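You operate a simulated robot arm through the tools that you are given. There is no shell and no other tool. Be economical: measure what you need, move in short steps, check, and stop when the job is done.

You run a simulated two-armed robot. Do the job below in one go: nothing can be reset, and whatever is moved stays where it is left.

TASK
Put the towel six on the curing mat. Fetch the frame one and stand it on the roll bench top. Take the frame two and leave it on the island bench. Put the strap tongue marked "side" from the island bench on top of the green box there and the strap tongue labelled "back" in the grey vacuum tank. Put the filter three on the island bench away on the bench top. Put two of the box filters from the island bench on the side bench. Do these in any order. Set down upright: frame one, filter three.

It is judged by the outcome, as a careful person would: the job done as asked, and still so three seconds after it is handed in. It fails if anything else is knocked over, pushed out of place, dropped, spilled or broken. Flat cloth is picked up by pressing the open fingertips on it (5 to 10 N) and closing them slowly along it; thin cloth reads only 2 to 8 mm in the jaws.

THE ROBOT
Two 7-joint arms with fingered hands on one trunk, on a base that drives. Base frame: it is fixed to the floor where the robot stands at the start and does not move with it; the origin is under the middle of the robot, x ahead of it, y to its left, z up. Lengths are in m, angles in degrees, forces in N, time in s.
The left shoulder is at the start at [0.07, 0.142, 1.164], the right one opposite. With the tool pointing down near the work surface each hand reaches from about 0.38 to 0.78 m from the robot's upright axis, wherever it stands, measured 20 degrees to its own side. Places, roughly: bench top [-1, 0.2, 0.9]; box filter [0.5, 2.5, 0.75]; curing mat [2.9, 0.1, 0.9]; filter three [0.5, 2.75, 0.75]; frame one [1.25, -0.25, 1]; frame two [1.5, -0.25, 1]; green box [0.5, 2.5, 0.75]; island bench [0.7, 2.2, 0.8]; roll bench top [-1.3, -1.8, 0.8]; side bench [-3.2, 5.4, 0.8]; strap tongue [0.75, 2.75, 0.75]; vacuum tank [0.75, 2.25, 1]. Payload 3.6 kg a hand.
The TCP of each hand is the grasp point between the finger pads, 0.025 m short of the fingertips. In the tool frame z runs along the fingers and y along their closing line. The gripper opens to 0.088 m. The gripper's body begins 0.029 m behind the TCP. The gripper is a hand of 5 fingers: y runs from the thumb to the fingers, the wrist lies at [-0.013, -0.097, -0.162] in the tool frame.
Orientation is that of the tool frame in the base frame, as [roll, pitch, yaw] about the fixed x, y, z axes, in that order (R = Rz(yaw) Ry(pitch) Rx(roll)). With the fingers straight down and the wrist toward the robot, the tool's x, y and z point along [0, 1, 0], [1, 0, 0] and [0, 0, -1] of the base frame.

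THE INTERFACE
- The arms move only by the tool step_arm. It takes "left_deltas", "right_deltas" or both (then of equal length, played together; a hand with none holds still); each is a list of rows, each a list of 2 entries, a list of its own where there are three numbers: the shift along the tool's x, y, z in m, then the turn, a rotation vector about the tool's x, y, z in degrees. In form: [[[tx, ty, tz], [ax, ay, az]], ...]. A call has 1 to 8 rows; each row shifts and turns the commanded pose from where the row before left it, along the tool's axes as they then stand. A row lasts 0.2 s, in which the tool goes at most 0.05 m and 8.6 degrees; a call with a longer step from one row to the next is refused whole. A pose out of reach is approached as far as the arm can. The call stops where the force on the tool passes 40 N (or 10 N more than at its start, if that is more) or the arm is blocked; 0.2 s more then pass. In this call time passes only in rows, and 0.2 s behind the last. The reply holds the time, the measured pose of the TCP, the force on the tool along the base axes, the opening and the grip force, in the units named above and with some noise, with the torque about the TCP (base axes, N m) and any sound that the robot's microphone picked up.
- Cameras (640 x 400 px; columns grow to the right, rows downward): "scene" is now at [0.0713, 0.0789, 1.3756]; the picture's right is [0.97, -0.25, -0.00], its down [-0.18, -0.70, -0.70] and it looks along [0.17, 0.67, -0.72] (base axes); focal length 214 px, centre (320, 200). "left" rides on the left gripper at [-0.059, -0.079, -0.105] in its tool frame; the picture's right is [-0.73, -0.32, 0.61], its down [0.62, -0.68, 0.38] and it looks along [0.29, 0.66, 0.70] (tool axes); focal length 234 px, centre (320, 200). "right" rides on the right gripper at [0.059, -0.079, -0.105] in its tool frame; the picture's right is [-0.73, 0.32, -0.61], its down [-0.62, -0.68, 0.38] and it looks along [-0.29, 0.66, 0.70] (tool axes); focal length 234 px, centre (320, 200). There is no depth. A picture from a camera that has moved, and an enlarged one, comes with that camera's place and axes in the base frame and with its lens.
- camera(camera): a new picture of that camera. It takes no simulated time.
- raise_lower(by): slides the trunk up (or, below 0, down) by that many m; the arms and the scene camera ride with it, the base frame stays. It gives what a move gives, with no picture.
- steer(legs): drives the robot by 1 to 6 legs, each [ahead, left, turn to the left] in m, m and degrees, along the robot's own axes; the way and the turn of a leg run together, so that a leg with both is an arc; at most 1.5 m and 180 degrees a leg. The arms and the cameras ride along, it lands a little off, and it stops where it bumps. It gives what a move gives.
- finger_targets(index, middle, ring, little, thumb_bend, thumb_turn, hand): sets how far each is bent, from 0 (flat) to 1 (curled in); at 0.3 the hand is open as for a grip, at 0.7 the pads meet at the TCP. One left out holds its place. A second passes; each finger stops where it meets its share of the squeeze, and holds until it gets a number again. It is the only way to open and close the hand. It gives what a move gives, with no picture; readings hold the bend of each and the force on index, middle, ring, little, thumb and palm. thumb_turn goes from beside the hand (0) to across from the fingers (1), as for a grip.
- pan_tilt(pan, tilt): turns the head with the scene camera to pan (to the left, within 86 degrees either way) and tilt (down, from -29 to 69), counted from straight ahead of the robot. It gives what a move gives.
- enlarge(camera, box): a new picture of the part [left, top, right, bottom] of that camera's present view, enlarged. It takes no simulated time.
- finish_job(): hands the job in; it is judged then, once.

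Work in short steps. Places have to be worked out from the pictures, the camera data and where the tool is seen: move nearer, look again, correct. Check each grasp and each placing, and mend what went wrong. You have 483 turns and 226 pictures in all, those below and enlarged ones among them. Open the grippers and draw the arms clear of the work before you hand the job in, unless the task says otherwise; then end with one line.

The tools are called after "Call:" by a JSON object that holds its "method" and its "body". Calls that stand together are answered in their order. step_arm: Moves the arms, as the interface text tells. Its arguments: {"type":"object","properties":{"left_deltas":{"type":"array"},"right_deltas":{"type":"array"}},"required":[]} The other tools are called the same way: raise_lower (by) slides the trunk up or down; finger_targets (index, middle, ring, little, thumb_bend, thumb_turn, hand) moves the fingers one by one; steer (legs) drives the base; pan_tilt (pan, tilt) turns the head that bears the scene camera; camera (camera) takes a picture; enlarge (camera, box) takes an enlarged picture of a part of a camera's view; finish_job () hands the job in.

At the start:

```text
clock: 0.0
left_ee_pos: [0.3766, 0.4248, 1.1208]
left_tcp_rot: [179.9, -0.1, 90.0]
left_ft_force: [-1.1, 0.3, -0.6]
left_ft_torque: [-0.03, -0.03, -0.03]
left_grip_width: 0.0877
left_grasp_force: 0.0
left_shape: jaw
left_bend: [0.3, 0.3, 0.3, 0.3, 0.3, 0.98]
left_finger forces: [0.1, 0.0, 0.0, 0.0, 0.0, 0.1]
right_ee_pos: [0.4079, 0.0358, 1.1951]
right_tcp_rot: [-180.0, 0.0, 90.0]
right_ft_force: [0.8, -0.3, -0.1]
right_ft_torque: [-0.01, 0.0, 0.04]
right_grip_width: 0.0875
right_grasp_force: 0.0
right_shape: jaw
right_bend: [0.3, 0.3, 0.3, 0.3, 0.3, 0.98]
right_finger forces: [0.0, 0.0, 0.0, 0.1, 0.0, 0.1]
trunk travel left (down, up): [-0.7, 0.24]
robot x, y, heading: [0.0012, 0.0007, -0.1]
head pan, tilt: [75.7, 45.9]
```

scene: 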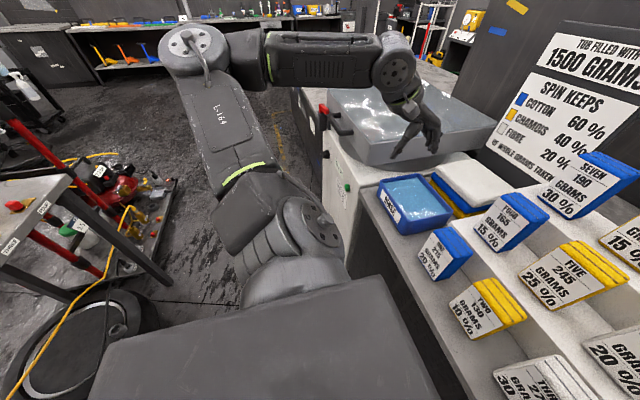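
right: 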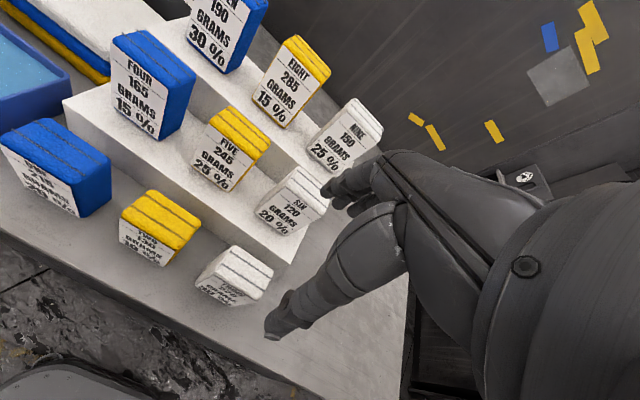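
left: 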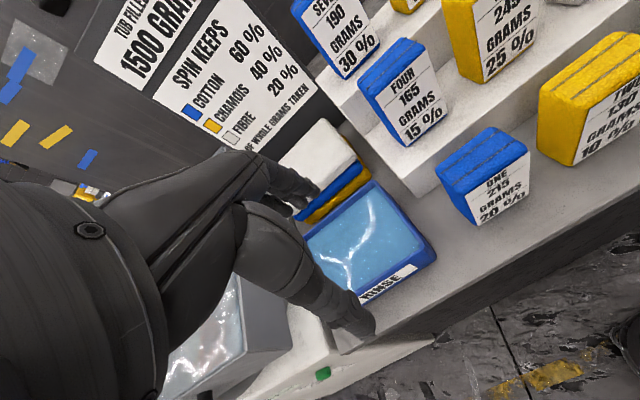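

The towels stand on a stepped stand ahead of me. I look around with the head first.

Call:
{"method": "pan_tilt", "body": {"pan": 0, "tilt": 25}}

Call:
{"method": "camera", "body": {"camera": "scene"}}

```text
clock: 1.5
left_ee_pos: [0.3763, 0.4243, 1.1205]
left_tcp_rot: [180.0, 0.0, 90.0]
left_ft_force: [-0.5, -0.5, -0.8]
left_ft_torque: [0.03, 0.01, -0.03]
left_grip_width: 0.0874
left_grasp_force: 0.0
left_shape: jaw
left_bend: [0.3, 0.3, 0.3, 0.3, 0.3, 0.98]
left_finger forces: [0.1, 0.0, 0.0, 0.0, 0.0, 0.0]
right_ee_pos: [0.4073, 0.0351, 1.1953]
right_tcp_rot: [-180.0, 0.0, 90.0]
right_ft_force: [0.6, -0.6, -0.3]
right_ft_torque: [-0.01, 0.0, 0.0]
right_grip_width: 0.0877
right_grasp_force: 0.0
right_shape: jaw
right_bend: [0.3, 0.3, 0.3, 0.3, 0.3, 0.98]
right_finger forces: [0.0, 0.0, 0.1, 0.0, 0.1, 0.0]
trunk travel left (down, up): [-0.7, 0.24]
robot x, y, heading: [0.002, -0.0008, 0.2]
head pan, tilt: [0.0, 25.0]
```

```text
222 pictures are left
camera scene: at [0.1435, 0.0009, 1.4074], right [0.0, -1.0, 0.0], down [-0.42, 0.0, -0.91], along [0.91, 0.0, -0.42], focal length 214 px, centre (320, 200)
```

scene: 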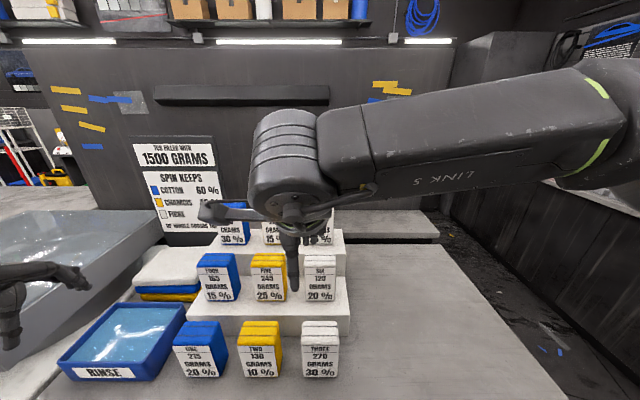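

Towel six is the white bundle at the right of the middle step. I look further round.

Call:
{"method": "pan_tilt", "body": {"pan": -70, "tilt": 20}}

Call:
{"method": "camera", "body": {"camera": "scene"}}

Call:
{"method": "pan_tilt", "body": {"pan": 80, "tilt": 15}}

Call:
{"method": "camera", "body": {"camera": "scene"}}

```text
clock: 2.9
left_ee_pos: [0.3767, 0.4253, 1.1201]
left_tcp_rot: [-180.0, 0.0, 90.0]
left_ft_force: [0.0, -0.1, 0.5]
left_ft_torque: [0.0, 0.01, 0.0]
left_grip_width: 0.0877
left_grasp_force: 0.1
left_shape: jaw
left_bend: [0.3, 0.3, 0.3, 0.3, 0.3, 0.98]
left_finger forces: [0.0, 0.1, 0.1, 0.0, 0.0, 0.0]
right_ee_pos: [0.4084, 0.0342, 1.1946]
right_tcp_rot: [-180.0, 0.0, 90.0]
right_ft_force: [-0.2, -0.1, -0.8]
right_ft_torque: [0.02, -0.02, 0.05]
right_grip_width: 0.0877
right_grasp_force: 0.1
right_shape: jaw
right_bend: [0.3, 0.3, 0.3, 0.3, 0.3, 0.98]
right_finger forces: [0.0, 0.1, 0.0, 0.1, 0.0, 0.0]
trunk travel left (down, up): [-0.7, 0.24]
robot x, y, heading: [0.0027, 0.0003, -0.2]
head pan, tilt: [-70.0, 20.0]
```

```text
221 pictures are left
camera scene: at [0.0833, -0.0866, 1.4156], right [-0.94, -0.34, 0.0], down [-0.12, 0.32, -0.94], along [0.32, -0.88, -0.34], focal length 214 px, centre (320, 200)
```

scene: 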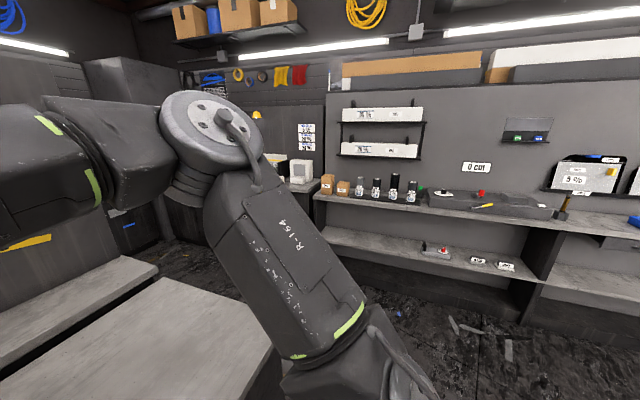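

```text
clock: 5.2
left_ee_pos: [0.3765, 0.4244, 1.1196]
left_tcp_rot: [-179.9, -0.1, 90.0]
left_ft_force: [-0.5, -0.1, -0.9]
left_ft_torque: [0.0, 0.01, 0.03]
left_grip_width: 0.0876
left_grasp_force: 0.2
left_shape: jaw
left_bend: [0.3, 0.3, 0.3, 0.3, 0.3, 0.98]
left_finger forces: [0.1, 0.0, 0.0, 0.1, 0.1, 0.0]
right_ee_pos: [0.409, 0.0348, 1.1961]
right_tcp_rot: [-180.0, 0.0, 89.9]
right_ft_force: [-0.6, -0.1, -0.1]
right_ft_torque: [-0.01, -0.01, -0.02]
right_grip_width: 0.088
right_grasp_force: 0.1
right_shape: jaw
right_bend: [0.3, 0.3, 0.3, 0.3, 0.3, 0.98]
right_finger forces: [0.1, 0.0, 0.0, 0.0, 0.0, 0.1]
trunk travel left (down, up): [-0.7, 0.24]
robot x, y, heading: [-0.0023, 0.0003, 0.4]
head pan, tilt: [80.0, 15.0]
```

```text
220 pictures are left
camera scene: at [0.0676, 0.0928, 1.4237], right [0.98, -0.17, 0.0], down [-0.05, -0.26, -0.97], along [0.17, 0.95, -0.26], focal length 214 px, centre (320, 200)
```

scene: 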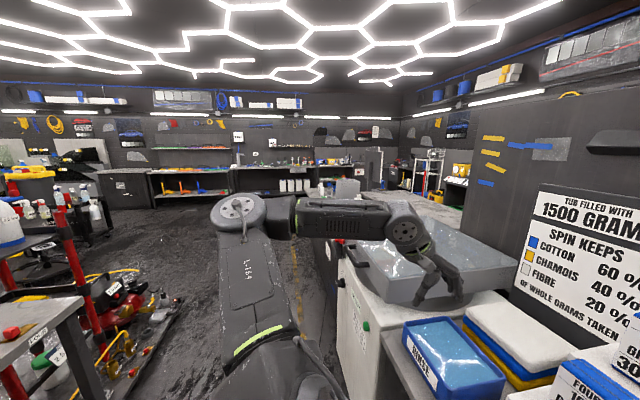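

Towel six's top is near (0.64, 0, 0.97). I back-look with an enlarged picture of the towels.

Call:
{"method": "pan_tilt", "body": {"pan": 0, "tilt": 45}}

Call:
{"method": "enlarge", "body": {"camera": "scene", "box": [160, 60, 480, 260]}}

Call:
{"method": "enlarge", "body": {"camera": "right", "box": [160, 80, 480, 280]}}

```text
clock: 6.8
left_ee_pos: [0.375, 0.4257, 1.1213]
left_tcp_rot: [180.0, 0.0, 90.0]
left_ft_force: [-0.6, -0.2, -0.3]
left_ft_torque: [0.01, 0.02, -0.03]
left_grip_width: 0.0877
left_grasp_force: 0.0
left_shape: jaw
left_bend: [0.3, 0.3, 0.3, 0.3, 0.3, 0.98]
left_finger forces: [0.0, 0.0, 0.0, 0.1, 0.0, 0.0]
right_ee_pos: [0.4084, 0.0356, 1.1949]
right_tcp_rot: [-179.9, 0.0, 90.0]
right_ft_force: [0.0, -0.4, 0.8]
right_ft_torque: [0.02, 0.04, 0.01]
right_grip_width: 0.0875
right_grasp_force: 0.0
right_shape: jaw
right_bend: [0.3, 0.3, 0.3, 0.3, 0.3, 0.98]
right_finger forces: [0.0, 0.0, 0.1, 0.0, 0.0, 0.1]
trunk travel left (down, up): [-0.7, 0.24]
robot x, y, heading: [-0.0007, 0.0015, -0.0]
head pan, tilt: [0.0, 45.0]
```

```text
2.00 times, centred on (320, 160) of scene
camera zoom: at [0.1327, 0.0009, 1.3769], right [0.0, -1.0, 0.0], down [-0.71, 0.0, -0.71], along [0.71, 0.0, -0.71], focal length 429 px, centre (320, 280)
```

zoom: 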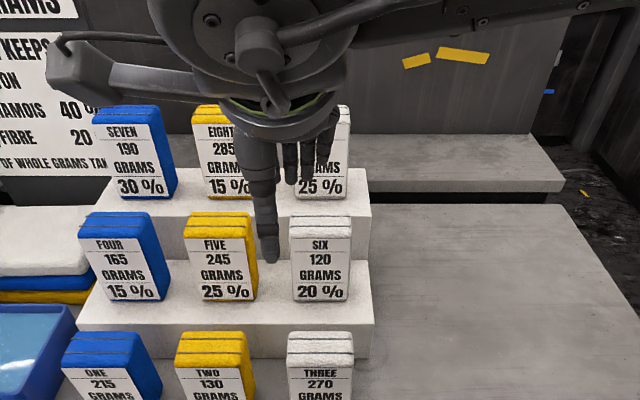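

```text
2.00 times, centred on (320, 180) of right
camera zoom: at [0.3299, 0.0925, 1.3006], right [0.32, -0.73, 0.61], down [-0.68, -0.62, -0.38], along [0.66, -0.29, -0.7], focal length 468 px, centre (320, 240)
```

zoom: 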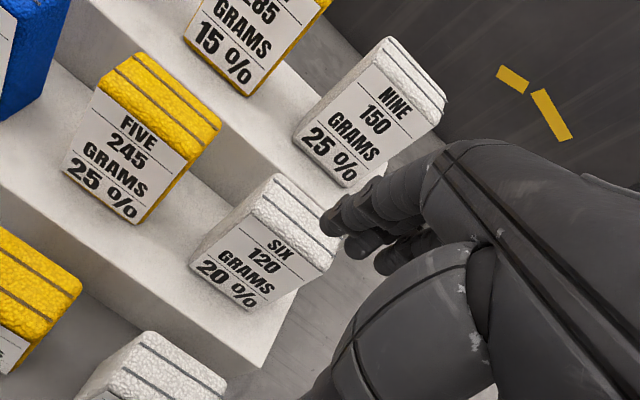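

Triangulation puts six at x 0.576–0.627, y ±0.04, z 0.89–1.014. I move the right hand over it.

Call:
{"method": "step_arm", "body": {"right_deltas": [[[-0.019, 0.045, 0], [0, 0, 0]], [[-0.019, 0.045, 0], [0, 0, 0]], [[0, 0.045, 0], [0, 0, 0]], [[0, 0.05, 0], [0, 0, 0]], [[0, 0.007, 0.045], [0, 0, 0]], [[0, 0, 0.045], [0, 0, 0]]]}}

Call:
{"method": "camera", "body": {"camera": "right"}}

Call:
{"method": "camera", "body": {"camera": "scene"}}

```text
clock: 8.2
left_ee_pos: [0.3765, 0.4247, 1.1212]
left_tcp_rot: [-180.0, 0.1, 89.9]
left_ft_force: [0.4, -0.6, 0.3]
left_ft_torque: [0.03, -0.01, -0.01]
left_grip_width: 0.0879
left_grasp_force: 0.0
left_shape: jaw
left_bend: [0.3, 0.3, 0.3, 0.3, 0.3, 0.98]
left_finger forces: [0.0, 0.1, 0.0, 0.1, 0.0, 0.1]
right_ee_pos: [0.6018, -0.0014, 1.1034]
right_tcp_rot: [179.9, -0.1, 90.0]
right_ft_force: [0.5, 1.0, 0.2]
right_ft_torque: [0.02, 0.02, 0.05]
right_grip_width: 0.0879
right_grasp_force: 0.1
right_shape: jaw
right_bend: [0.3, 0.3, 0.3, 0.3, 0.3, 0.98]
right_finger forces: [0.0, 0.0, 0.1, 0.1, 0.1, 0.0]
trunk travel left (down, up): [-0.7, 0.24]
robot x, y, heading: [-0.0031, 0.0006, 0.1]
head pan, tilt: [0.0, 45.0]
```

```text
217 pictures are left
camera right: at [0.5232, 0.0563, 1.2081], right [0.32, -0.73, 0.61], down [-0.68, -0.62, -0.38], along [0.66, -0.29, -0.7], focal length 234 px, centre (320, 200)
```

right: 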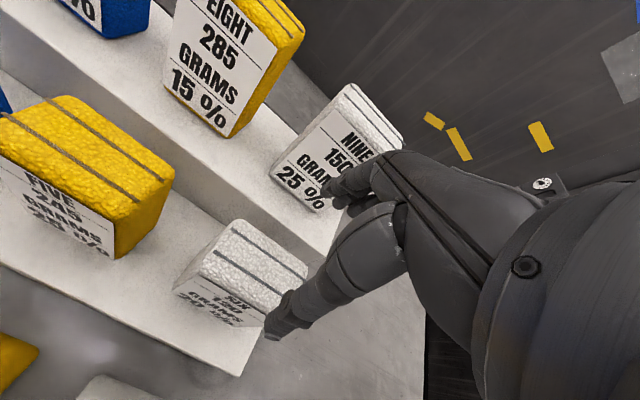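

```text
216 pictures are left
camera scene: at [0.1335, 0.0007, 1.3768], right [0.0, -1.0, 0.0], down [-0.71, 0.0, -0.71], along [0.71, 0.0, -0.71], focal length 214 px, centre (320, 200)
```

scene: 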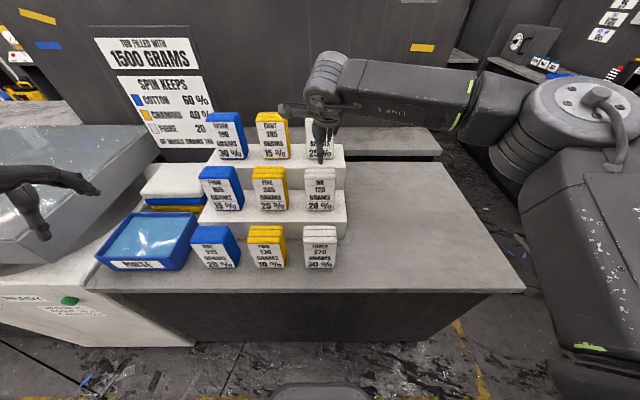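

Aligned; a slight +y shift and descend to z≈0.99.

Call:
{"method": "step_arm", "body": {"right_deltas": [[[0.006, 0, 0.03], [0, 0, 0]], [[0, 0, 0.03], [0, 0, 0]], [[0, 0, 0.03], [0, 0, 0]], [[0, 0, 0.022], [0, 0, 0]]]}}

Call:
{"method": "camera", "body": {"camera": "right"}}

```text
clock: 9.2
left_ee_pos: [0.3752, 0.425, 1.1209]
left_tcp_rot: [180.0, 0.0, 90.0]
left_ft_force: [-1.1, -0.4, 0.2]
left_ft_torque: [0.02, -0.03, -0.02]
left_grip_width: 0.0876
left_grasp_force: 0.1
left_shape: jaw
left_bend: [0.3, 0.3, 0.3, 0.3, 0.3, 0.98]
left_finger forces: [0.0, 0.0, 0.0, 0.0, 0.0, 0.1]
right_ee_pos: [0.5959, 0.0026, 0.9968]
right_tcp_rot: [179.7, -0.2, 90.1]
right_ft_force: [4.0, 0.8, 13.4]
right_ft_torque: [-0.18, 0.01, 0.12]
right_grip_width: 0.0879
right_grasp_force: 0.1
right_shape: jaw
right_bend: [0.29, 0.3, 0.3, 0.28, 0.3, 0.97]
right_finger forces: [4.9, 0.1, 0.1, 5.7, 4.4, 0.0]
trunk travel left (down, up): [-0.7, 0.24]
robot x, y, heading: [0.0044, 0.0052, 0.2]
head pan, tilt: [0.0, 45.0]
```

```text
215 pictures are left
camera right: at [0.5177, 0.0607, 1.1014], right [0.32, -0.73, 0.61], down [-0.68, -0.62, -0.39], along [0.66, -0.29, -0.69], focal length 234 px, centre (320, 200)
```

right: 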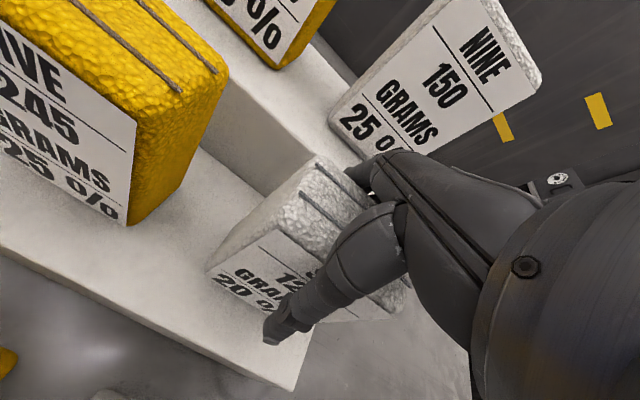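

The fingers already touch the towel's sides; I close the hand here.

Call:
{"method": "finger_targets", "body": {"hand": "right", "index": 0.6, "middle": 0.6, "ring": 0.6, "little": 0.6, "thumb_bend": 0.6}}

Call:
{"method": "camera", "body": {"camera": "right"}}

```text
clock: 10.2
left_ee_pos: [0.3745, 0.4237, 1.122]
left_tcp_rot: [180.0, 0.1, 90.0]
left_ft_force: [0.3, -0.2, 0.6]
left_ft_torque: [0.02, -0.01, 0.0]
left_grip_width: 0.0877
left_grasp_force: 0.0
left_shape: jaw
left_bend: [0.3, 0.3, 0.3, 0.3, 0.3, 0.98]
left_finger forces: [0.0, 0.0, 0.1, 0.0, 0.1, 0.0]
right_ee_pos: [0.5964, 0.0019, 0.9969]
right_tcp_rot: [179.7, -0.1, 90.0]
right_ft_force: [13.6, -1.5, 37.3]
right_ft_torque: [-0.64, -0.44, 0.47]
right_grip_width: 0.0558
right_grasp_force: 57.3
right_shape: fingers
right_bend: [0.42, 0.52, 0.52, 0.54, 0.59, 0.94]
right_finger forces: [31.4, 6.3, 5.4, 24.1, 47.9, 0.0]
trunk travel left (down, up): [-0.7, 0.24]
robot x, y, heading: [-0.0009, 0.0035, -0.0]
head pan, tilt: [0.0, 45.0]
```

```text
214 pictures are left
camera right: at [0.5178, 0.0599, 1.1016], right [0.32, -0.73, 0.61], down [-0.68, -0.62, -0.39], along [0.66, -0.29, -0.69], focal length 234 px, centre (320, 200)
```

right: 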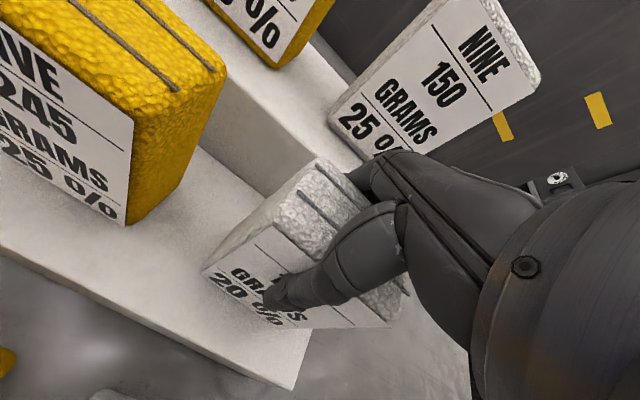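

Grip reads 57 N at 56 mm width. I lift.

Call:
{"method": "step_arm", "body": {"right_deltas": [[[0, 0, -0.02], [0, 0, 0]], [[0, 0, -0.03], [0, 0, 0]], [[0, 0, -0.04], [0, 0, 0]]]}}

Call:
{"method": "camera", "body": {"camera": "right"}}

Call:
{"method": "camera", "body": {"camera": "scene"}}

```text
clock: 11.0
left_ee_pos: [0.3766, 0.4258, 1.1205]
left_tcp_rot: [-180.0, -0.1, 90.0]
left_ft_force: [-0.1, -0.1, -0.2]
left_ft_torque: [0.02, -0.01, 0.0]
left_grip_width: 0.0875
left_grasp_force: 0.1
left_shape: jaw
left_bend: [0.3, 0.3, 0.3, 0.3, 0.3, 0.98]
left_finger forces: [0.0, 0.1, 0.0, 0.1, 0.1, 0.0]
right_ee_pos: [0.5978, 0.0034, 1.0853]
right_tcp_rot: [-179.9, -0.1, 90.2]
right_ft_force: [-0.5, -0.8, -2.4]
right_ft_torque: [-0.04, -0.03, -0.01]
right_grip_width: 0.0553
right_grasp_force: 43.9
right_shape: fingers
right_bend: [0.43, 0.54, 0.54, 0.58, 0.59, 0.92]
right_finger forces: [24.0, 4.4, 3.6, 11.1, 44.7, 0.0]
trunk travel left (down, up): [-0.7, 0.24]
robot x, y, heading: [-0.0007, -0.001, -0.2]
head pan, tilt: [0.0, 45.0]
```

```text
213 pictures are left
camera right: at [0.5192, 0.0631, 1.1893], right [0.33, -0.73, 0.61], down [-0.68, -0.62, -0.38], along [0.66, -0.29, -0.7], focal length 234 px, centre (320, 200)
```

right: 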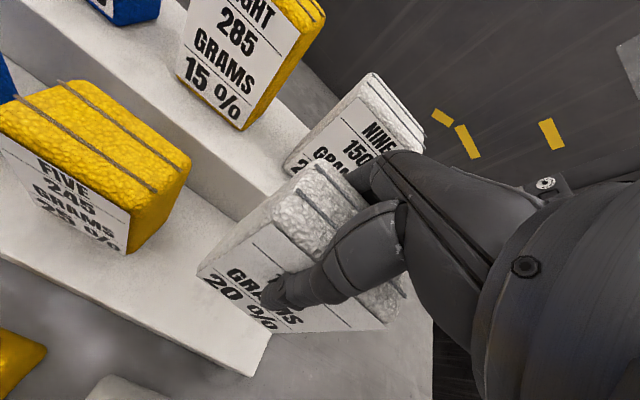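

```text
212 pictures are left
camera scene: at [0.1325, 0.0013, 1.3767], right [0.0, -1.0, 0.0], down [-0.71, 0.0, -0.71], along [0.71, 0.0, -0.71], focal length 214 px, centre (320, 200)
```

scene: 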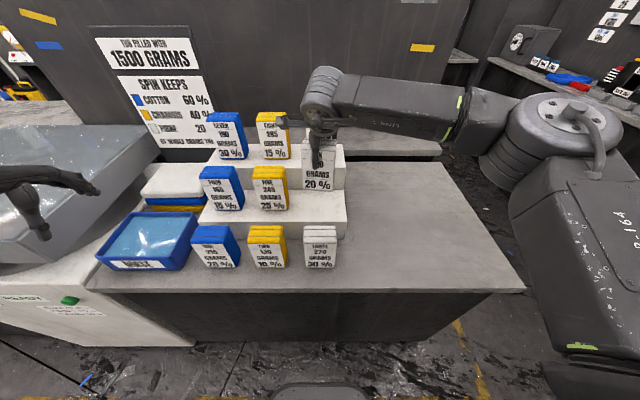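

Six is held. I raise it and draw it back, and look right to plan the drive.

Call:
{"method": "step_arm", "body": {"right_deltas": [[[0, 0, -0.04], [0, 0, 0]], [[0, 0, -0.04], [0, 0, 0]], [[0, -0.05, -0.02], [0, 0, 0]], [[0, -0.05, 0], [0, 0, 0]], [[-0.03, -0.04, 0], [0, 0, 0]], [[-0.05, -0.03, 0], [0, 0, 0]], [[-0.05, 0, 0], [0, 0, 0]], [[-0.05, 0, 0], [0, 0, 0]]]}}

Call:
{"method": "pan_tilt", "body": {"pan": -35, "tilt": 25}}

Call:
{"method": "camera", "body": {"camera": "scene"}}

```text
refused: row 3 steps farther than a row can; nothing moved
```

```text
clock: 12.0
left_ee_pos: [0.3775, 0.4239, 1.1195]
left_tcp_rot: [180.0, 0.1, 90.0]
left_ft_force: [-0.1, 0.2, 0.7]
left_ft_torque: [-0.05, 0.0, -0.03]
left_grip_width: 0.0878
left_grasp_force: 0.1
left_shape: jaw
left_bend: [0.3, 0.3, 0.3, 0.3, 0.3, 0.98]
left_finger forces: [0.0, 0.0, 0.0, 0.0, 0.0, 0.1]
right_ee_pos: [0.599, 0.004, 1.0844]
right_tcp_rot: [180.0, 0.0, 89.9]
right_ft_force: [0.6, -0.2, -3.1]
right_ft_torque: [0.02, 0.0, 0.01]
right_grip_width: 0.0549
right_grasp_force: 43.9
right_shape: fingers
right_bend: [0.43, 0.54, 0.54, 0.58, 0.59, 0.92]
right_finger forces: [24.0, 4.4, 3.7, 11.2, 44.5, 0.0]
trunk travel left (down, up): [-0.7, 0.24]
robot x, y, heading: [-0.0026, -0.0002, -0.1]
head pan, tilt: [-35.0, 25.0]
```

```text
211 pictures are left
camera scene: at [0.1273, -0.0519, 1.4074], right [-0.57, -0.82, 0.0], down [-0.35, 0.24, -0.91], along [0.74, -0.52, -0.42], focal length 214 px, centre (320, 200)
```

scene: 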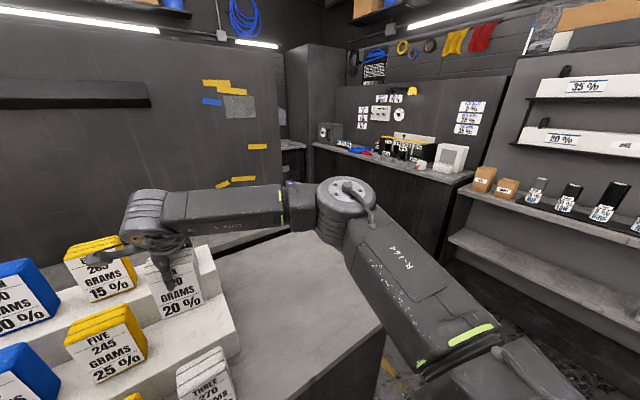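

I redo the retreat with shorter rows.

Call:
{"method": "step_arm", "body": {"right_deltas": [[[0, 0, -0.04], [0, 0, 0]], [[0, 0, -0.04], [0, 0, 0]], [[0, -0.045, -0.02], [0, 0, 0]], [[0, -0.045, 0], [0, 0, 0]], [[-0.02, -0.04, 0], [0, 0, 0]], [[-0.035, -0.03, 0], [0, 0, 0]], [[-0.045, 0, 0], [0, 0, 0]], [[-0.045, 0, 0], [0, 0, 0]]]}}

Call:
{"method": "pan_tilt", "body": {"pan": -35, "tilt": 35}}

Call:
{"method": "camera", "body": {"camera": "scene"}}

```text
clock: 13.8
left_ee_pos: [0.3746, 0.4218, 1.1204]
left_tcp_rot: [180.0, -0.1, 90.1]
left_ft_force: [-0.1, -0.1, 0.4]
left_ft_torque: [0.01, 0.01, -0.01]
left_grip_width: 0.0876
left_grasp_force: 0.0
left_shape: jaw
left_bend: [0.3, 0.3, 0.3, 0.3, 0.3, 0.98]
left_finger forces: [0.0, 0.0, 0.1, 0.0, 0.0, 0.0]
right_ee_pos: [0.4391, -0.1442, 1.1817]
right_tcp_rot: [180.0, -0.2, 90.0]
right_ft_force: [0.9, -0.2, -2.7]
right_ft_torque: [0.03, -0.02, 0.0]
right_grip_width: 0.055
right_grasp_force: 41.9
right_shape: fingers
right_bend: [0.43, 0.54, 0.55, 0.58, 0.59, 0.93]
right_finger forces: [23.2, 4.1, 3.5, 10.0, 42.1, 0.0]
trunk travel left (down, up): [-0.7, 0.24]
robot x, y, heading: [-0.0006, 0.0025, 0.1]
head pan, tilt: [-35.0, 25.0]
```

```text
clock: 14.5
left_ee_pos: [0.3767, 0.4249, 1.1192]
left_tcp_rot: [-179.9, 0.1, 89.9]
left_ft_force: [-0.1, 0.4, 0.7]
left_ft_torque: [0.02, 0.0, 0.03]
left_grip_width: 0.0873
left_grasp_force: 0.0
left_shape: jaw
left_bend: [0.3, 0.3, 0.3, 0.3, 0.3, 0.98]
left_finger forces: [0.0, 0.0, 0.0, 0.0, 0.1, 0.0]
right_ee_pos: [0.44, -0.1421, 1.1821]
right_tcp_rot: [-180.0, 0.1, 90.0]
right_ft_force: [0.8, 0.3, -3.1]
right_ft_torque: [0.02, 0.01, -0.01]
right_grip_width: 0.0549
right_grasp_force: 41.6
right_shape: fingers
right_bend: [0.43, 0.54, 0.55, 0.58, 0.59, 0.93]
right_finger forces: [23.2, 4.3, 3.4, 10.0, 42.1, 0.0]
trunk travel left (down, up): [-0.7, 0.24]
robot x, y, heading: [-0.001, 0.0006, 0.2]
head pan, tilt: [-35.0, 35.0]
```

```text
210 pictures are left
camera scene: at [0.1238, -0.0496, 1.3917], right [-0.57, -0.82, 0.0], down [-0.47, 0.33, -0.82], along [0.67, -0.47, -0.57], focal length 214 px, centre (320, 200)
```

scene: 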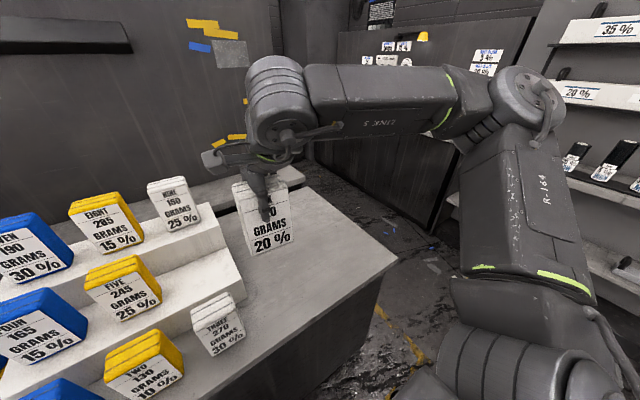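

The bench's right edge is at y≈-0.54, the lane beyond. I shift back a little and strafe right, then look ahead.

Call:
{"method": "steer", "body": {"legs": [[-0.1, 0, 0], [0, -0.98, 0]]}}

Call:
{"method": "pan_tilt", "body": {"pan": 15, "tilt": 25}}

Call:
{"method": "camera", "body": {"camera": "scene"}}

```text
clock: 20.2
left_ee_pos: [0.2757, -0.5339, 1.1202]
left_tcp_rot: [180.0, 0.0, 88.9]
left_ft_force: [0.6, -0.8, -0.2]
left_ft_torque: [0.01, 0.02, -0.01]
left_grip_width: 0.0878
left_grasp_force: 0.1
left_shape: jaw
left_bend: [0.3, 0.3, 0.3, 0.3, 0.3, 0.98]
left_finger forces: [0.1, 0.0, 0.1, 0.0, 0.1, 0.0]
right_ee_pos: [0.3272, -1.1024, 1.1827]
right_tcp_rot: [-180.0, 0.0, 89.0]
right_ft_force: [-0.1, -0.1, -2.3]
right_ft_torque: [-0.03, -0.02, -0.01]
right_grip_width: 0.0545
right_grasp_force: 41.4
right_shape: fingers
right_bend: [0.43, 0.54, 0.55, 0.58, 0.59, 0.93]
right_finger forces: [23.1, 4.3, 3.5, 9.9, 42.2, 0.0]
trunk travel left (down, up): [-0.7, 0.24]
robot x, y, heading: [-0.1083, -0.9522, -0.9]
head pan, tilt: [-35.0, 35.0]
```

```text
clock: 21.4
left_ee_pos: [0.2754, -0.5339, 1.1209]
left_tcp_rot: [-180.0, 0.1, 88.8]
left_ft_force: [1.3, 0.1, 0.1]
left_ft_torque: [0.03, -0.01, 0.04]
left_grip_width: 0.0879
left_grasp_force: 0.1
left_shape: jaw
left_bend: [0.3, 0.3, 0.3, 0.3, 0.3, 0.98]
left_finger forces: [0.0, 0.0, 0.0, 0.1, 0.1, 0.0]
right_ee_pos: [0.3273, -1.1029, 1.1819]
right_tcp_rot: [180.0, -0.1, 89.0]
right_ft_force: [0.2, -1.0, -2.8]
right_ft_torque: [0.01, -0.03, -0.01]
right_grip_width: 0.0544
right_grasp_force: 41.8
right_shape: fingers
right_bend: [0.43, 0.54, 0.55, 0.58, 0.59, 0.93]
right_finger forces: [23.2, 4.2, 3.5, 9.9, 42.0, 0.1]
trunk travel left (down, up): [-0.7, 0.24]
robot x, y, heading: [-0.1109, -0.9542, -1.2]
head pan, tilt: [15.0, 25.0]
```

```text
209 pictures are left
camera scene: at [0.0321, -0.9309, 1.4074], right [0.24, -0.97, 0.0], down [-0.41, -0.1, -0.91], along [0.88, 0.22, -0.42], focal length 214 px, centre (320, 200)
```

scene: 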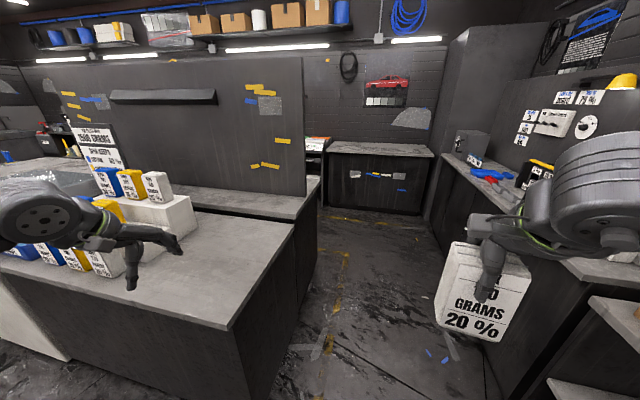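

Lane is clear; I drive ahead 1.2 m and look left behind the partition.

Call:
{"method": "steer", "body": {"legs": [[1.2, 0, 1]]}}

Call:
{"method": "pan_tilt", "body": {"pan": 40, "tilt": 25}}

Call:
{"method": "camera", "body": {"camera": "scene"}}

```text
clock: 25.7
left_ee_pos: [1.1457, -0.5314, 1.1227]
left_tcp_rot: [-179.8, -0.3, 90.6]
left_ft_force: [-16.8, 1.5, 2.1]
left_ft_torque: [0.04, -0.34, 0.34]
left_grip_width: 0.0866
left_grasp_force: 0.2
left_shape: jaw
left_bend: [0.3, 0.38, 0.31, 0.3, 0.3, 0.98]
left_finger forces: [0.1, 15.7, 1.5, 0.1, 0.0, 0.0]
right_ee_pos: [1.2162, -1.0978, 1.1834]
right_tcp_rot: [179.9, 0.0, 90.6]
right_ft_force: [0.2, 0.2, -2.3]
right_ft_torque: [0.02, -0.02, 0.01]
right_grip_width: 0.0546
right_grasp_force: 41.3
right_shape: fingers
right_bend: [0.43, 0.54, 0.55, 0.58, 0.59, 0.93]
right_finger forces: [23.1, 4.2, 3.4, 9.8, 41.8, 0.0]
trunk travel left (down, up): [-0.7, 0.24]
robot x, y, heading: [0.7816, -0.9606, 0.8]
head pan, tilt: [15.0, 25.0]
stopped in leg 1: the force on the tool passed its limit (the readings are from after the stop); the commanded pose is now the measured one
```

```text
clock: 26.6
left_ee_pos: [1.1456, -0.53, 1.1216]
left_tcp_rot: [-179.9, -0.1, 90.6]
left_ft_force: [-19.9, 1.8, 2.4]
left_ft_torque: [0.0, -0.43, 0.24]
left_grip_width: 0.0863
left_grasp_force: 0.0
left_shape: jaw
left_bend: [0.3, 0.38, 0.31, 0.3, 0.3, 0.98]
left_finger forces: [0.0, 18.3, 1.7, 0.1, 0.1, 0.1]
right_ee_pos: [1.2157, -1.0975, 1.1845]
right_tcp_rot: [179.7, 0.0, 90.6]
right_ft_force: [-0.2, -0.6, -2.7]
right_ft_torque: [-0.01, -0.04, -0.02]
right_grip_width: 0.0547
right_grasp_force: 41.1
right_shape: fingers
right_bend: [0.43, 0.54, 0.55, 0.58, 0.59, 0.93]
right_finger forces: [23.1, 4.3, 3.4, 9.8, 41.8, 0.0]
trunk travel left (down, up): [-0.7, 0.24]
robot x, y, heading: [0.7823, -0.956, 0.4]
head pan, tilt: [40.0, 25.0]
```

```text
208 pictures are left
camera scene: at [0.8946, -0.8969, 1.408], right [0.65, -0.76, 0.0], down [-0.32, -0.27, -0.91], along [0.69, 0.59, -0.42], focal length 214 px, centre (320, 200)
```

scene: 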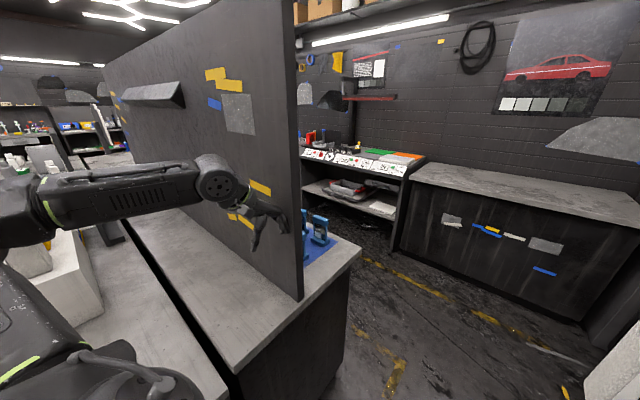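

The left fingers touched the partition's end. I back off, pull the left hand in, and strafe right.

Call:
{"method": "steer", "body": {"legs": [[-0.15, 0, 0]]}}

Call:
{"method": "step_arm", "body": {"left_deltas": [[[-0.04, 0, 0], [0, 0, 0]], [[-0.04, 0, 0], [0, 0, 0]], [[-0.04, 0.01, 0], [0, 0, 0]], [[-0.04, 0.01, 0], [0, 0, 0]], [[-0.04, 0.01, 0], [0, 0, 0]]]}}

Call:
{"method": "steer", "body": {"legs": [[0, -0.25, 0], [0.95, 0, 0]]}}

Call:
{"method": "pan_tilt", "body": {"pan": 70, "tilt": 30}}

Call:
{"method": "camera", "body": {"camera": "scene"}}

```text
clock: 28.0
left_ee_pos: [0.9954, -0.5298, 1.1193]
left_tcp_rot: [-179.6, -0.1, 90.6]
left_ft_force: [0.1, 0.8, -0.4]
left_ft_torque: [0.02, -0.03, 0.0]
left_grip_width: 0.0878
left_grasp_force: 0.0
left_shape: jaw
left_bend: [0.3, 0.3, 0.3, 0.3, 0.3, 0.98]
left_finger forces: [0.0, 0.0, 0.1, 0.0, 0.1, 0.0]
right_ee_pos: [1.0662, -1.0975, 1.1811]
right_tcp_rot: [-179.7, 0.0, 90.6]
right_ft_force: [0.4, -0.3, -3.0]
right_ft_torque: [-0.01, -0.03, 0.01]
right_grip_width: 0.0546
right_grasp_force: 41.2
right_shape: fingers
right_bend: [0.43, 0.54, 0.55, 0.58, 0.59, 0.93]
right_finger forces: [23.1, 4.2, 3.5, 9.7, 41.7, 0.0]
trunk travel left (down, up): [-0.7, 0.24]
robot x, y, heading: [0.6218, -0.9605, 0.4]
head pan, tilt: [40.0, 25.0]
```

```text
clock: 29.2
left_ee_pos: [1.0287, -0.7311, 1.1221]
left_tcp_rot: [-179.6, -0.2, 90.7]
left_ft_force: [0.5, -0.1, 0.2]
left_ft_torque: [0.04, 0.02, 0.0]
left_grip_width: 0.0877
left_grasp_force: 0.0
left_shape: jaw
left_bend: [0.3, 0.3, 0.3, 0.3, 0.3, 0.98]
left_finger forces: [0.0, 0.1, 0.0, 0.1, 0.0, 0.0]
right_ee_pos: [1.0646, -1.1008, 1.1825]
right_tcp_rot: [-180.0, -0.3, 90.6]
right_ft_force: [-0.2, 0.8, -2.2]
right_ft_torque: [-0.02, -0.03, 0.03]
right_grip_width: 0.0548
right_grasp_force: 41.1
right_shape: fingers
right_bend: [0.43, 0.54, 0.55, 0.58, 0.59, 0.93]
right_finger forces: [23.0, 4.0, 3.4, 9.7, 41.5, 0.0]
trunk travel left (down, up): [-0.7, 0.24]
robot x, y, heading: [0.6226, -0.9583, 0.5]
head pan, tilt: [40.0, 25.0]
```

```text
clock: 35.7
left_ee_pos: [1.9952, -0.9514, 1.1226]
left_tcp_rot: [-179.7, 0.0, 91.8]
left_ft_force: [0.2, 0.2, 0.0]
left_ft_torque: [0.02, -0.02, 0.02]
left_grip_width: 0.0879
left_grasp_force: 0.1
left_shape: jaw
left_bend: [0.3, 0.3, 0.3, 0.3, 0.3, 0.98]
left_finger forces: [0.1, 0.0, 0.0, 0.1, 0.1, 0.0]
right_ee_pos: [2.0377, -1.3186, 1.1819]
right_tcp_rot: [-179.9, 0.0, 91.8]
right_ft_force: [0.7, 0.2, -3.6]
right_ft_torque: [-0.02, -0.03, 0.0]
right_grip_width: 0.0548
right_grasp_force: 40.5
right_shape: fingers
right_bend: [0.43, 0.54, 0.55, 0.58, 0.59, 0.93]
right_finger forces: [22.9, 4.2, 3.4, 9.6, 41.3, 0.1]
trunk travel left (down, up): [-0.7, 0.24]
robot x, y, heading: [1.5937, -1.1893, 1.4]
head pan, tilt: [40.0, 25.0]
```

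```text
clock: 36.6
left_ee_pos: [1.9959, -0.9504, 1.1214]
left_tcp_rot: [-179.7, -0.1, 91.8]
left_ft_force: [-0.7, 0.2, -0.3]
left_ft_torque: [-0.01, 0.0, -0.02]
left_grip_width: 0.0877
left_grasp_force: 0.0
left_shape: jaw
left_bend: [0.3, 0.3, 0.3, 0.3, 0.3, 0.98]
left_finger forces: [0.0, 0.0, 0.0, 0.1, 0.0, 0.0]
right_ee_pos: [2.0375, -1.3186, 1.1819]
right_tcp_rot: [-179.9, -0.1, 91.7]
right_ft_force: [-0.4, -0.7, -3.5]
right_ft_torque: [0.0, 0.0, 0.01]
right_grip_width: 0.0546
right_grasp_force: 40.9
right_shape: fingers
right_bend: [0.43, 0.54, 0.55, 0.58, 0.59, 0.93]
right_finger forces: [23.1, 4.1, 3.5, 9.6, 41.4, 0.1]
trunk travel left (down, up): [-0.7, 0.24]
robot x, y, heading: [1.5962, -1.1868, 1.3]
head pan, tilt: [70.0, 30.0]
```

```text
207 pictures are left
camera scene: at [1.6745, -1.1005, 1.3995], right [0.95, -0.32, 0.0], down [-0.16, -0.47, -0.87], along [0.27, 0.82, -0.5], focal length 214 px, centre (320, 200)
```

scene: 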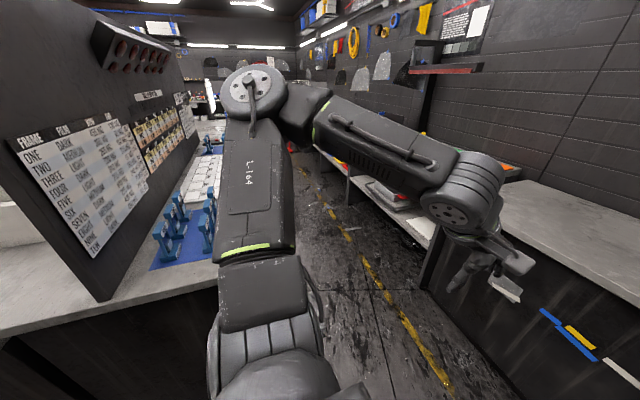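

The frames stand on a blue pad at the partition's rear, the mat on the far counter. I go to the aisle centre (x≈2.0) and turn left.

Call:
{"method": "steer", "body": {"legs": [[0.41, 0, 0], [0, 0, 89], [0.45, 0, 0]]}}

Call:
{"method": "pan_tilt", "body": {"pan": 55, "tilt": 30}}

Call:
{"method": "camera", "body": {"camera": "scene"}}

Call:
{"method": "pan_tilt", "body": {"pan": -50, "tilt": 30}}

Call:
{"method": "camera", "body": {"camera": "scene"}}

```text
clock: 45.3
left_ee_pos: [1.7549, -0.3221, 1.1222]
left_tcp_rot: [-179.7, -0.1, -178.9]
left_ft_force: [0.0, -0.3, -0.7]
left_ft_torque: [-0.01, 0.0, -0.01]
left_grip_width: 0.0877
left_grasp_force: 0.0
left_shape: jaw
left_bend: [0.3, 0.3, 0.3, 0.3, 0.3, 0.98]
left_finger forces: [0.0, 0.0, 0.0, 0.0, 0.0, 0.0]
right_ee_pos: [2.1215, -0.2849, 1.1823]
right_tcp_rot: [-179.9, 0.0, -178.9]
right_ft_force: [-0.5, -0.2, -2.9]
right_ft_torque: [0.0, -0.02, 0.0]
right_grip_width: 0.0542
right_grasp_force: 38.2
right_shape: fingers
right_bend: [0.44, 0.55, 0.55, 0.58, 0.59, 0.93]
right_finger forces: [21.7, 3.9, 3.3, 8.9, 38.9, 0.1]
trunk travel left (down, up): [-0.7, 0.24]
robot x, y, heading: [1.9864, -0.7279, 91.0]
head pan, tilt: [70.0, 30.0]
```

```text
clock: 46.0
left_ee_pos: [1.7547, -0.3221, 1.1216]
left_tcp_rot: [-179.7, -0.1, -178.9]
left_ft_force: [1.6, 0.5, 0.7]
left_ft_torque: [0.02, 0.03, -0.04]
left_grip_width: 0.0877
left_grasp_force: 0.2
left_shape: jaw
left_bend: [0.3, 0.3, 0.3, 0.3, 0.3, 0.98]
left_finger forces: [0.0, 0.1, 0.0, 0.1, 0.1, 0.0]
right_ee_pos: [2.1231, -0.2839, 1.1818]
right_tcp_rot: [-179.9, 0.0, -178.8]
right_ft_force: [0.7, -0.2, -2.1]
right_ft_torque: [0.02, 0.02, -0.04]
right_grip_width: 0.054
right_grasp_force: 38.8
right_shape: fingers
right_bend: [0.44, 0.55, 0.55, 0.58, 0.59, 0.93]
right_finger forces: [21.8, 3.9, 3.4, 8.7, 38.8, 0.1]
trunk travel left (down, up): [-0.7, 0.24]
robot x, y, heading: [1.9871, -0.7249, 90.9]
head pan, tilt: [55.0, 30.0]
```

```text
206 pictures are left
camera scene: at [1.913, -0.6237, 1.3994], right [0.56, 0.83, 0.0], down [0.41, -0.28, -0.87], along [-0.72, 0.48, -0.5], focal length 214 px, centre (320, 200)
```

scene: 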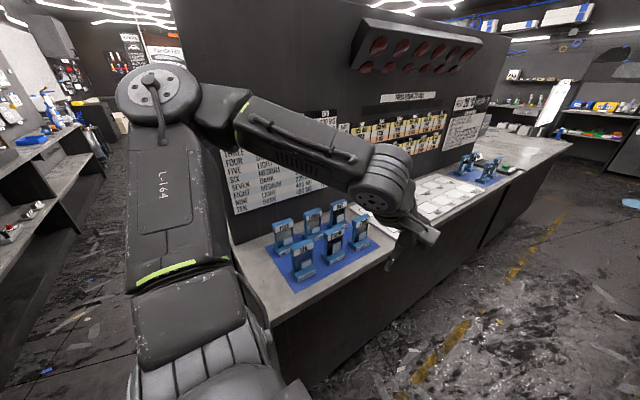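

```text
clock: 47.9
left_ee_pos: [1.7549, -0.3229, 1.1218]
left_tcp_rot: [-179.6, 0.0, -178.9]
left_ft_force: [-0.6, 0.2, 0.7]
left_ft_torque: [0.0, 0.02, 0.0]
left_grip_width: 0.0878
left_grasp_force: 0.2
left_shape: jaw
left_bend: [0.3, 0.3, 0.3, 0.3, 0.3, 0.98]
left_finger forces: [0.0, 0.1, 0.0, 0.1, 0.0, 0.0]
right_ee_pos: [2.123, -0.2842, 1.1815]
right_tcp_rot: [-179.8, -0.1, -179.0]
right_ft_force: [-0.1, 0.8, -2.4]
right_ft_torque: [0.02, 0.0, 0.02]
right_grip_width: 0.0543
right_grasp_force: 37.9
right_shape: fingers
right_bend: [0.44, 0.55, 0.55, 0.58, 0.59, 0.93]
right_finger forces: [21.7, 3.9, 3.4, 8.7, 38.9, 0.0]
trunk travel left (down, up): [-0.7, 0.24]
robot x, y, heading: [1.99, -0.7239, 91.2]
head pan, tilt: [-50.0, 30.0]
```

```text
205 pictures are left
camera scene: at [2.0562, -0.6151, 1.3994], right [0.66, -0.75, 0.0], down [-0.38, -0.33, -0.87], along [0.65, 0.57, -0.5], focal length 214 px, centre (320, 200)
```

scene: 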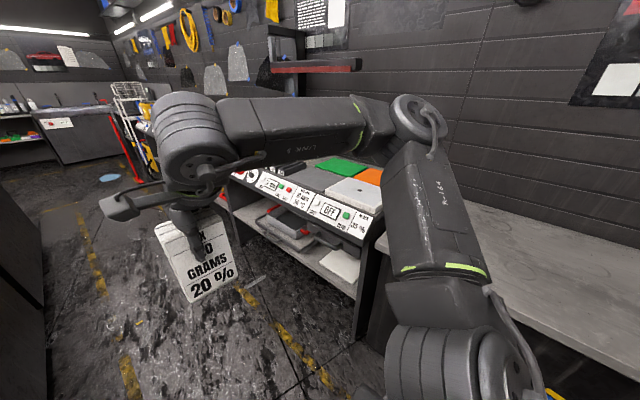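

I drive ahead 0.55 m and look right at the panel counter with the coloured mats.

Call:
{"method": "steer", "body": {"legs": [[0.55, 0, 0]]}}

Call:
{"method": "pan_tilt", "body": {"pan": -75, "tilt": 30}}

Call:
{"method": "camera", "body": {"camera": "scene"}}

Call:
{"method": "pan_tilt", "body": {"pan": 85, "tilt": 38}}

Call:
{"method": "camera", "body": {"camera": "scene"}}

```text
clock: 51.1
left_ee_pos: [1.7456, 0.2365, 1.1216]
left_tcp_rot: [-179.8, 0.0, -178.9]
left_ft_force: [0.0, 0.5, 0.0]
left_ft_torque: [0.0, 0.0, -0.03]
left_grip_width: 0.0879
left_grasp_force: 0.0
left_shape: jaw
left_bend: [0.3, 0.3, 0.3, 0.3, 0.3, 0.98]
left_finger forces: [0.1, 0.0, 0.0, 0.1, 0.0, 0.1]
right_ee_pos: [2.1133, 0.2739, 1.1829]
right_tcp_rot: [180.0, 0.0, -179.0]
right_ft_force: [-0.4, 1.1, -3.3]
right_ft_torque: [-0.01, 0.0, -0.01]
right_grip_width: 0.0542
right_grasp_force: 38.3
right_shape: fingers
right_bend: [0.44, 0.55, 0.55, 0.58, 0.59, 0.93]
right_finger forces: [21.7, 3.9, 3.3, 8.8, 38.7, 0.1]
trunk travel left (down, up): [-0.7, 0.24]
robot x, y, heading: [1.9746, -0.1653, 91.3]
head pan, tilt: [-50.0, 30.0]
```

```text
clock: 52.0
left_ee_pos: [1.7456, 0.2368, 1.1229]
left_tcp_rot: [-179.6, -0.2, -178.9]
left_ft_force: [0.4, 1.0, 0.6]
left_ft_torque: [-0.01, 0.0, 0.02]
left_grip_width: 0.0876
left_grasp_force: 0.0
left_shape: jaw
left_bend: [0.3, 0.3, 0.3, 0.3, 0.3, 0.98]
left_finger forces: [0.0, 0.0, 0.1, 0.0, 0.1, 0.1]
right_ee_pos: [2.1121, 0.2742, 1.1822]
right_tcp_rot: [-180.0, 0.0, -179.0]
right_ft_force: [0.1, 0.9, -2.3]
right_ft_torque: [0.01, 0.03, 0.03]
right_grip_width: 0.0543
right_grasp_force: 37.8
right_shape: fingers
right_bend: [0.44, 0.55, 0.55, 0.58, 0.59, 0.93]
right_finger forces: [21.7, 4.0, 3.3, 8.7, 38.9, 0.0]
trunk travel left (down, up): [-0.7, 0.24]
robot x, y, heading: [1.9779, -0.1693, 91.1]
head pan, tilt: [-75.0, 30.0]
```

```text
204 pictures are left
camera scene: at [2.0651, -0.0914, 1.3995], right [0.28, -0.96, 0.0], down [-0.48, -0.14, -0.87], along [0.83, 0.24, -0.5], focal length 214 px, centre (320, 200)
```

scene: 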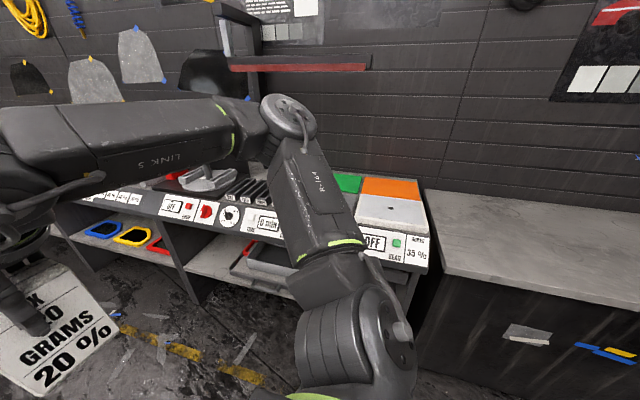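

```text
clock: 54.4
left_ee_pos: [1.7456, 0.2372, 1.1218]
left_tcp_rot: [-179.5, -0.1, -178.8]
left_ft_force: [0.0, 0.5, 0.5]
left_ft_torque: [0.01, 0.0, 0.0]
left_grip_width: 0.0876
left_grasp_force: 0.1
left_shape: jaw
left_bend: [0.3, 0.3, 0.3, 0.3, 0.3, 0.98]
left_finger forces: [0.0, 0.1, 0.0, 0.1, 0.1, 0.1]
right_ee_pos: [2.1121, 0.2754, 1.1809]
right_tcp_rot: [-179.9, -0.1, -179.1]
right_ft_force: [-0.5, -0.1, -3.2]
right_ft_torque: [0.01, -0.02, 0.0]
right_grip_width: 0.0543
right_grasp_force: 38.1
right_shape: fingers
right_bend: [0.44, 0.55, 0.55, 0.58, 0.59, 0.93]
right_finger forces: [21.7, 3.9, 3.4, 8.9, 38.8, 0.0]
trunk travel left (down, up): [-0.7, 0.24]
robot x, y, heading: [1.9762, -0.165, 91.1]
head pan, tilt: [85.0, 38.0]
```

```text
203 pictures are left
camera scene: at [1.8921, -0.1102, 1.3871], right [0.07, 1.0, 0.0], down [0.61, -0.04, -0.79], along [-0.79, 0.06, -0.62], focal length 214 px, centre (320, 200)
```

scene: 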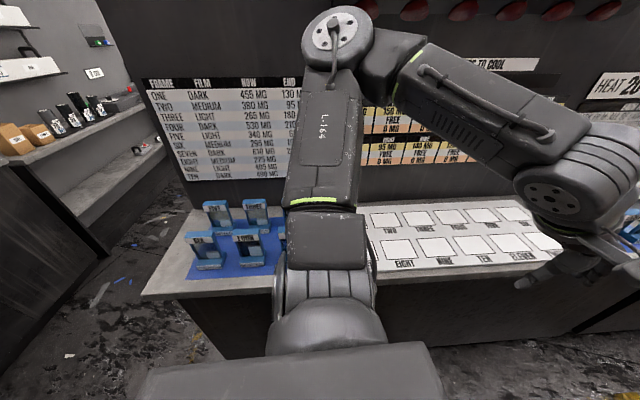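

The mats are partly hidden by my arm. I turn to face that console.

Call:
{"method": "steer", "body": {"legs": [[0, 0, -90]]}}

Call:
{"method": "pan_tilt", "body": {"pan": 0, "tilt": 30}}

Call:
{"method": "camera", "body": {"camera": "scene"}}

```text
clock: 58.6
left_ee_pos: [2.3771, 0.0727, 1.121]
left_tcp_rot: [-179.5, -0.1, 92.1]
left_ft_force: [0.1, 0.3, -1.1]
left_ft_torque: [0.02, 0.0, -0.01]
left_grip_width: 0.0875
left_grasp_force: 0.1
left_shape: jaw
left_bend: [0.3, 0.3, 0.3, 0.3, 0.3, 0.98]
left_finger forces: [0.0, 0.1, 0.1, 0.1, 0.1, 0.1]
right_ee_pos: [2.4214, -0.294, 1.1816]
right_tcp_rot: [-179.9, 0.0, 92.1]
right_ft_force: [0.5, 0.0, -3.6]
right_ft_torque: [0.01, 0.0, 0.0]
right_grip_width: 0.0537
right_grasp_force: 36.9
right_shape: fingers
right_bend: [0.44, 0.55, 0.55, 0.58, 0.59, 0.93]
right_finger forces: [21.1, 3.8, 3.2, 8.3, 37.7, 0.0]
trunk travel left (down, up): [-0.7, 0.24]
robot x, y, heading: [1.9759, -0.1707, 2.3]
head pan, tilt: [85.0, 38.0]
```

```text
clock: 60.2
left_ee_pos: [2.3776, 0.0716, 1.1211]
left_tcp_rot: [-179.6, 0.0, 92.2]
left_ft_force: [-0.6, 0.9, 0.3]
left_ft_torque: [-0.01, 0.03, -0.02]
left_grip_width: 0.0876
left_grasp_force: 0.0
left_shape: jaw
left_bend: [0.3, 0.3, 0.3, 0.3, 0.3, 0.98]
left_finger forces: [0.1, 0.0, 0.0, 0.1, 0.0, 0.0]
right_ee_pos: [2.4216, -0.2947, 1.1818]
right_tcp_rot: [-180.0, -0.1, 92.1]
right_ft_force: [0.8, -0.6, -2.2]
right_ft_torque: [0.01, -0.01, 0.0]
right_grip_width: 0.0535
right_grasp_force: 36.6
right_shape: fingers
right_bend: [0.44, 0.55, 0.55, 0.58, 0.59, 0.93]
right_finger forces: [21.1, 3.9, 3.2, 8.4, 37.6, 0.0]
trunk travel left (down, up): [-0.7, 0.24]
robot x, y, heading: [1.9786, -0.172, 2.3]
head pan, tilt: [0.0, 30.0]
```

```text
202 pictures are left
camera scene: at [2.1199, -0.1618, 1.3994], right [0.04, -1.0, 0.0], down [-0.5, -0.02, -0.87], along [0.87, 0.03, -0.5], focal length 214 px, centre (320, 200)
```

scene: 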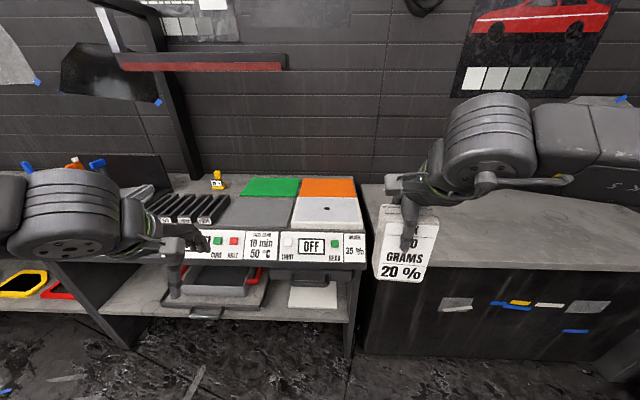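

The point (2.9, 0.1) falls on the dark mat above the "10 min 50 °C / CURE" panel; I enlarge to confirm.

Call:
{"method": "enlarge", "body": {"camera": "scene", "box": [130, 140, 410, 315]}}

```text
2.29 times, centred on (270, 228) of scene
camera zoom: at [2.1199, -0.1618, 1.3994], right [0.04, -1.0, 0.0], down [-0.5, -0.02, -0.87], along [0.87, 0.03, -0.5], focal length 490 px, centre (434, 137)
```

zoom: 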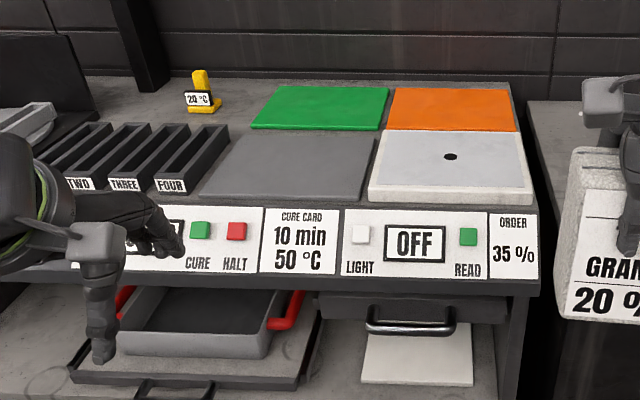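

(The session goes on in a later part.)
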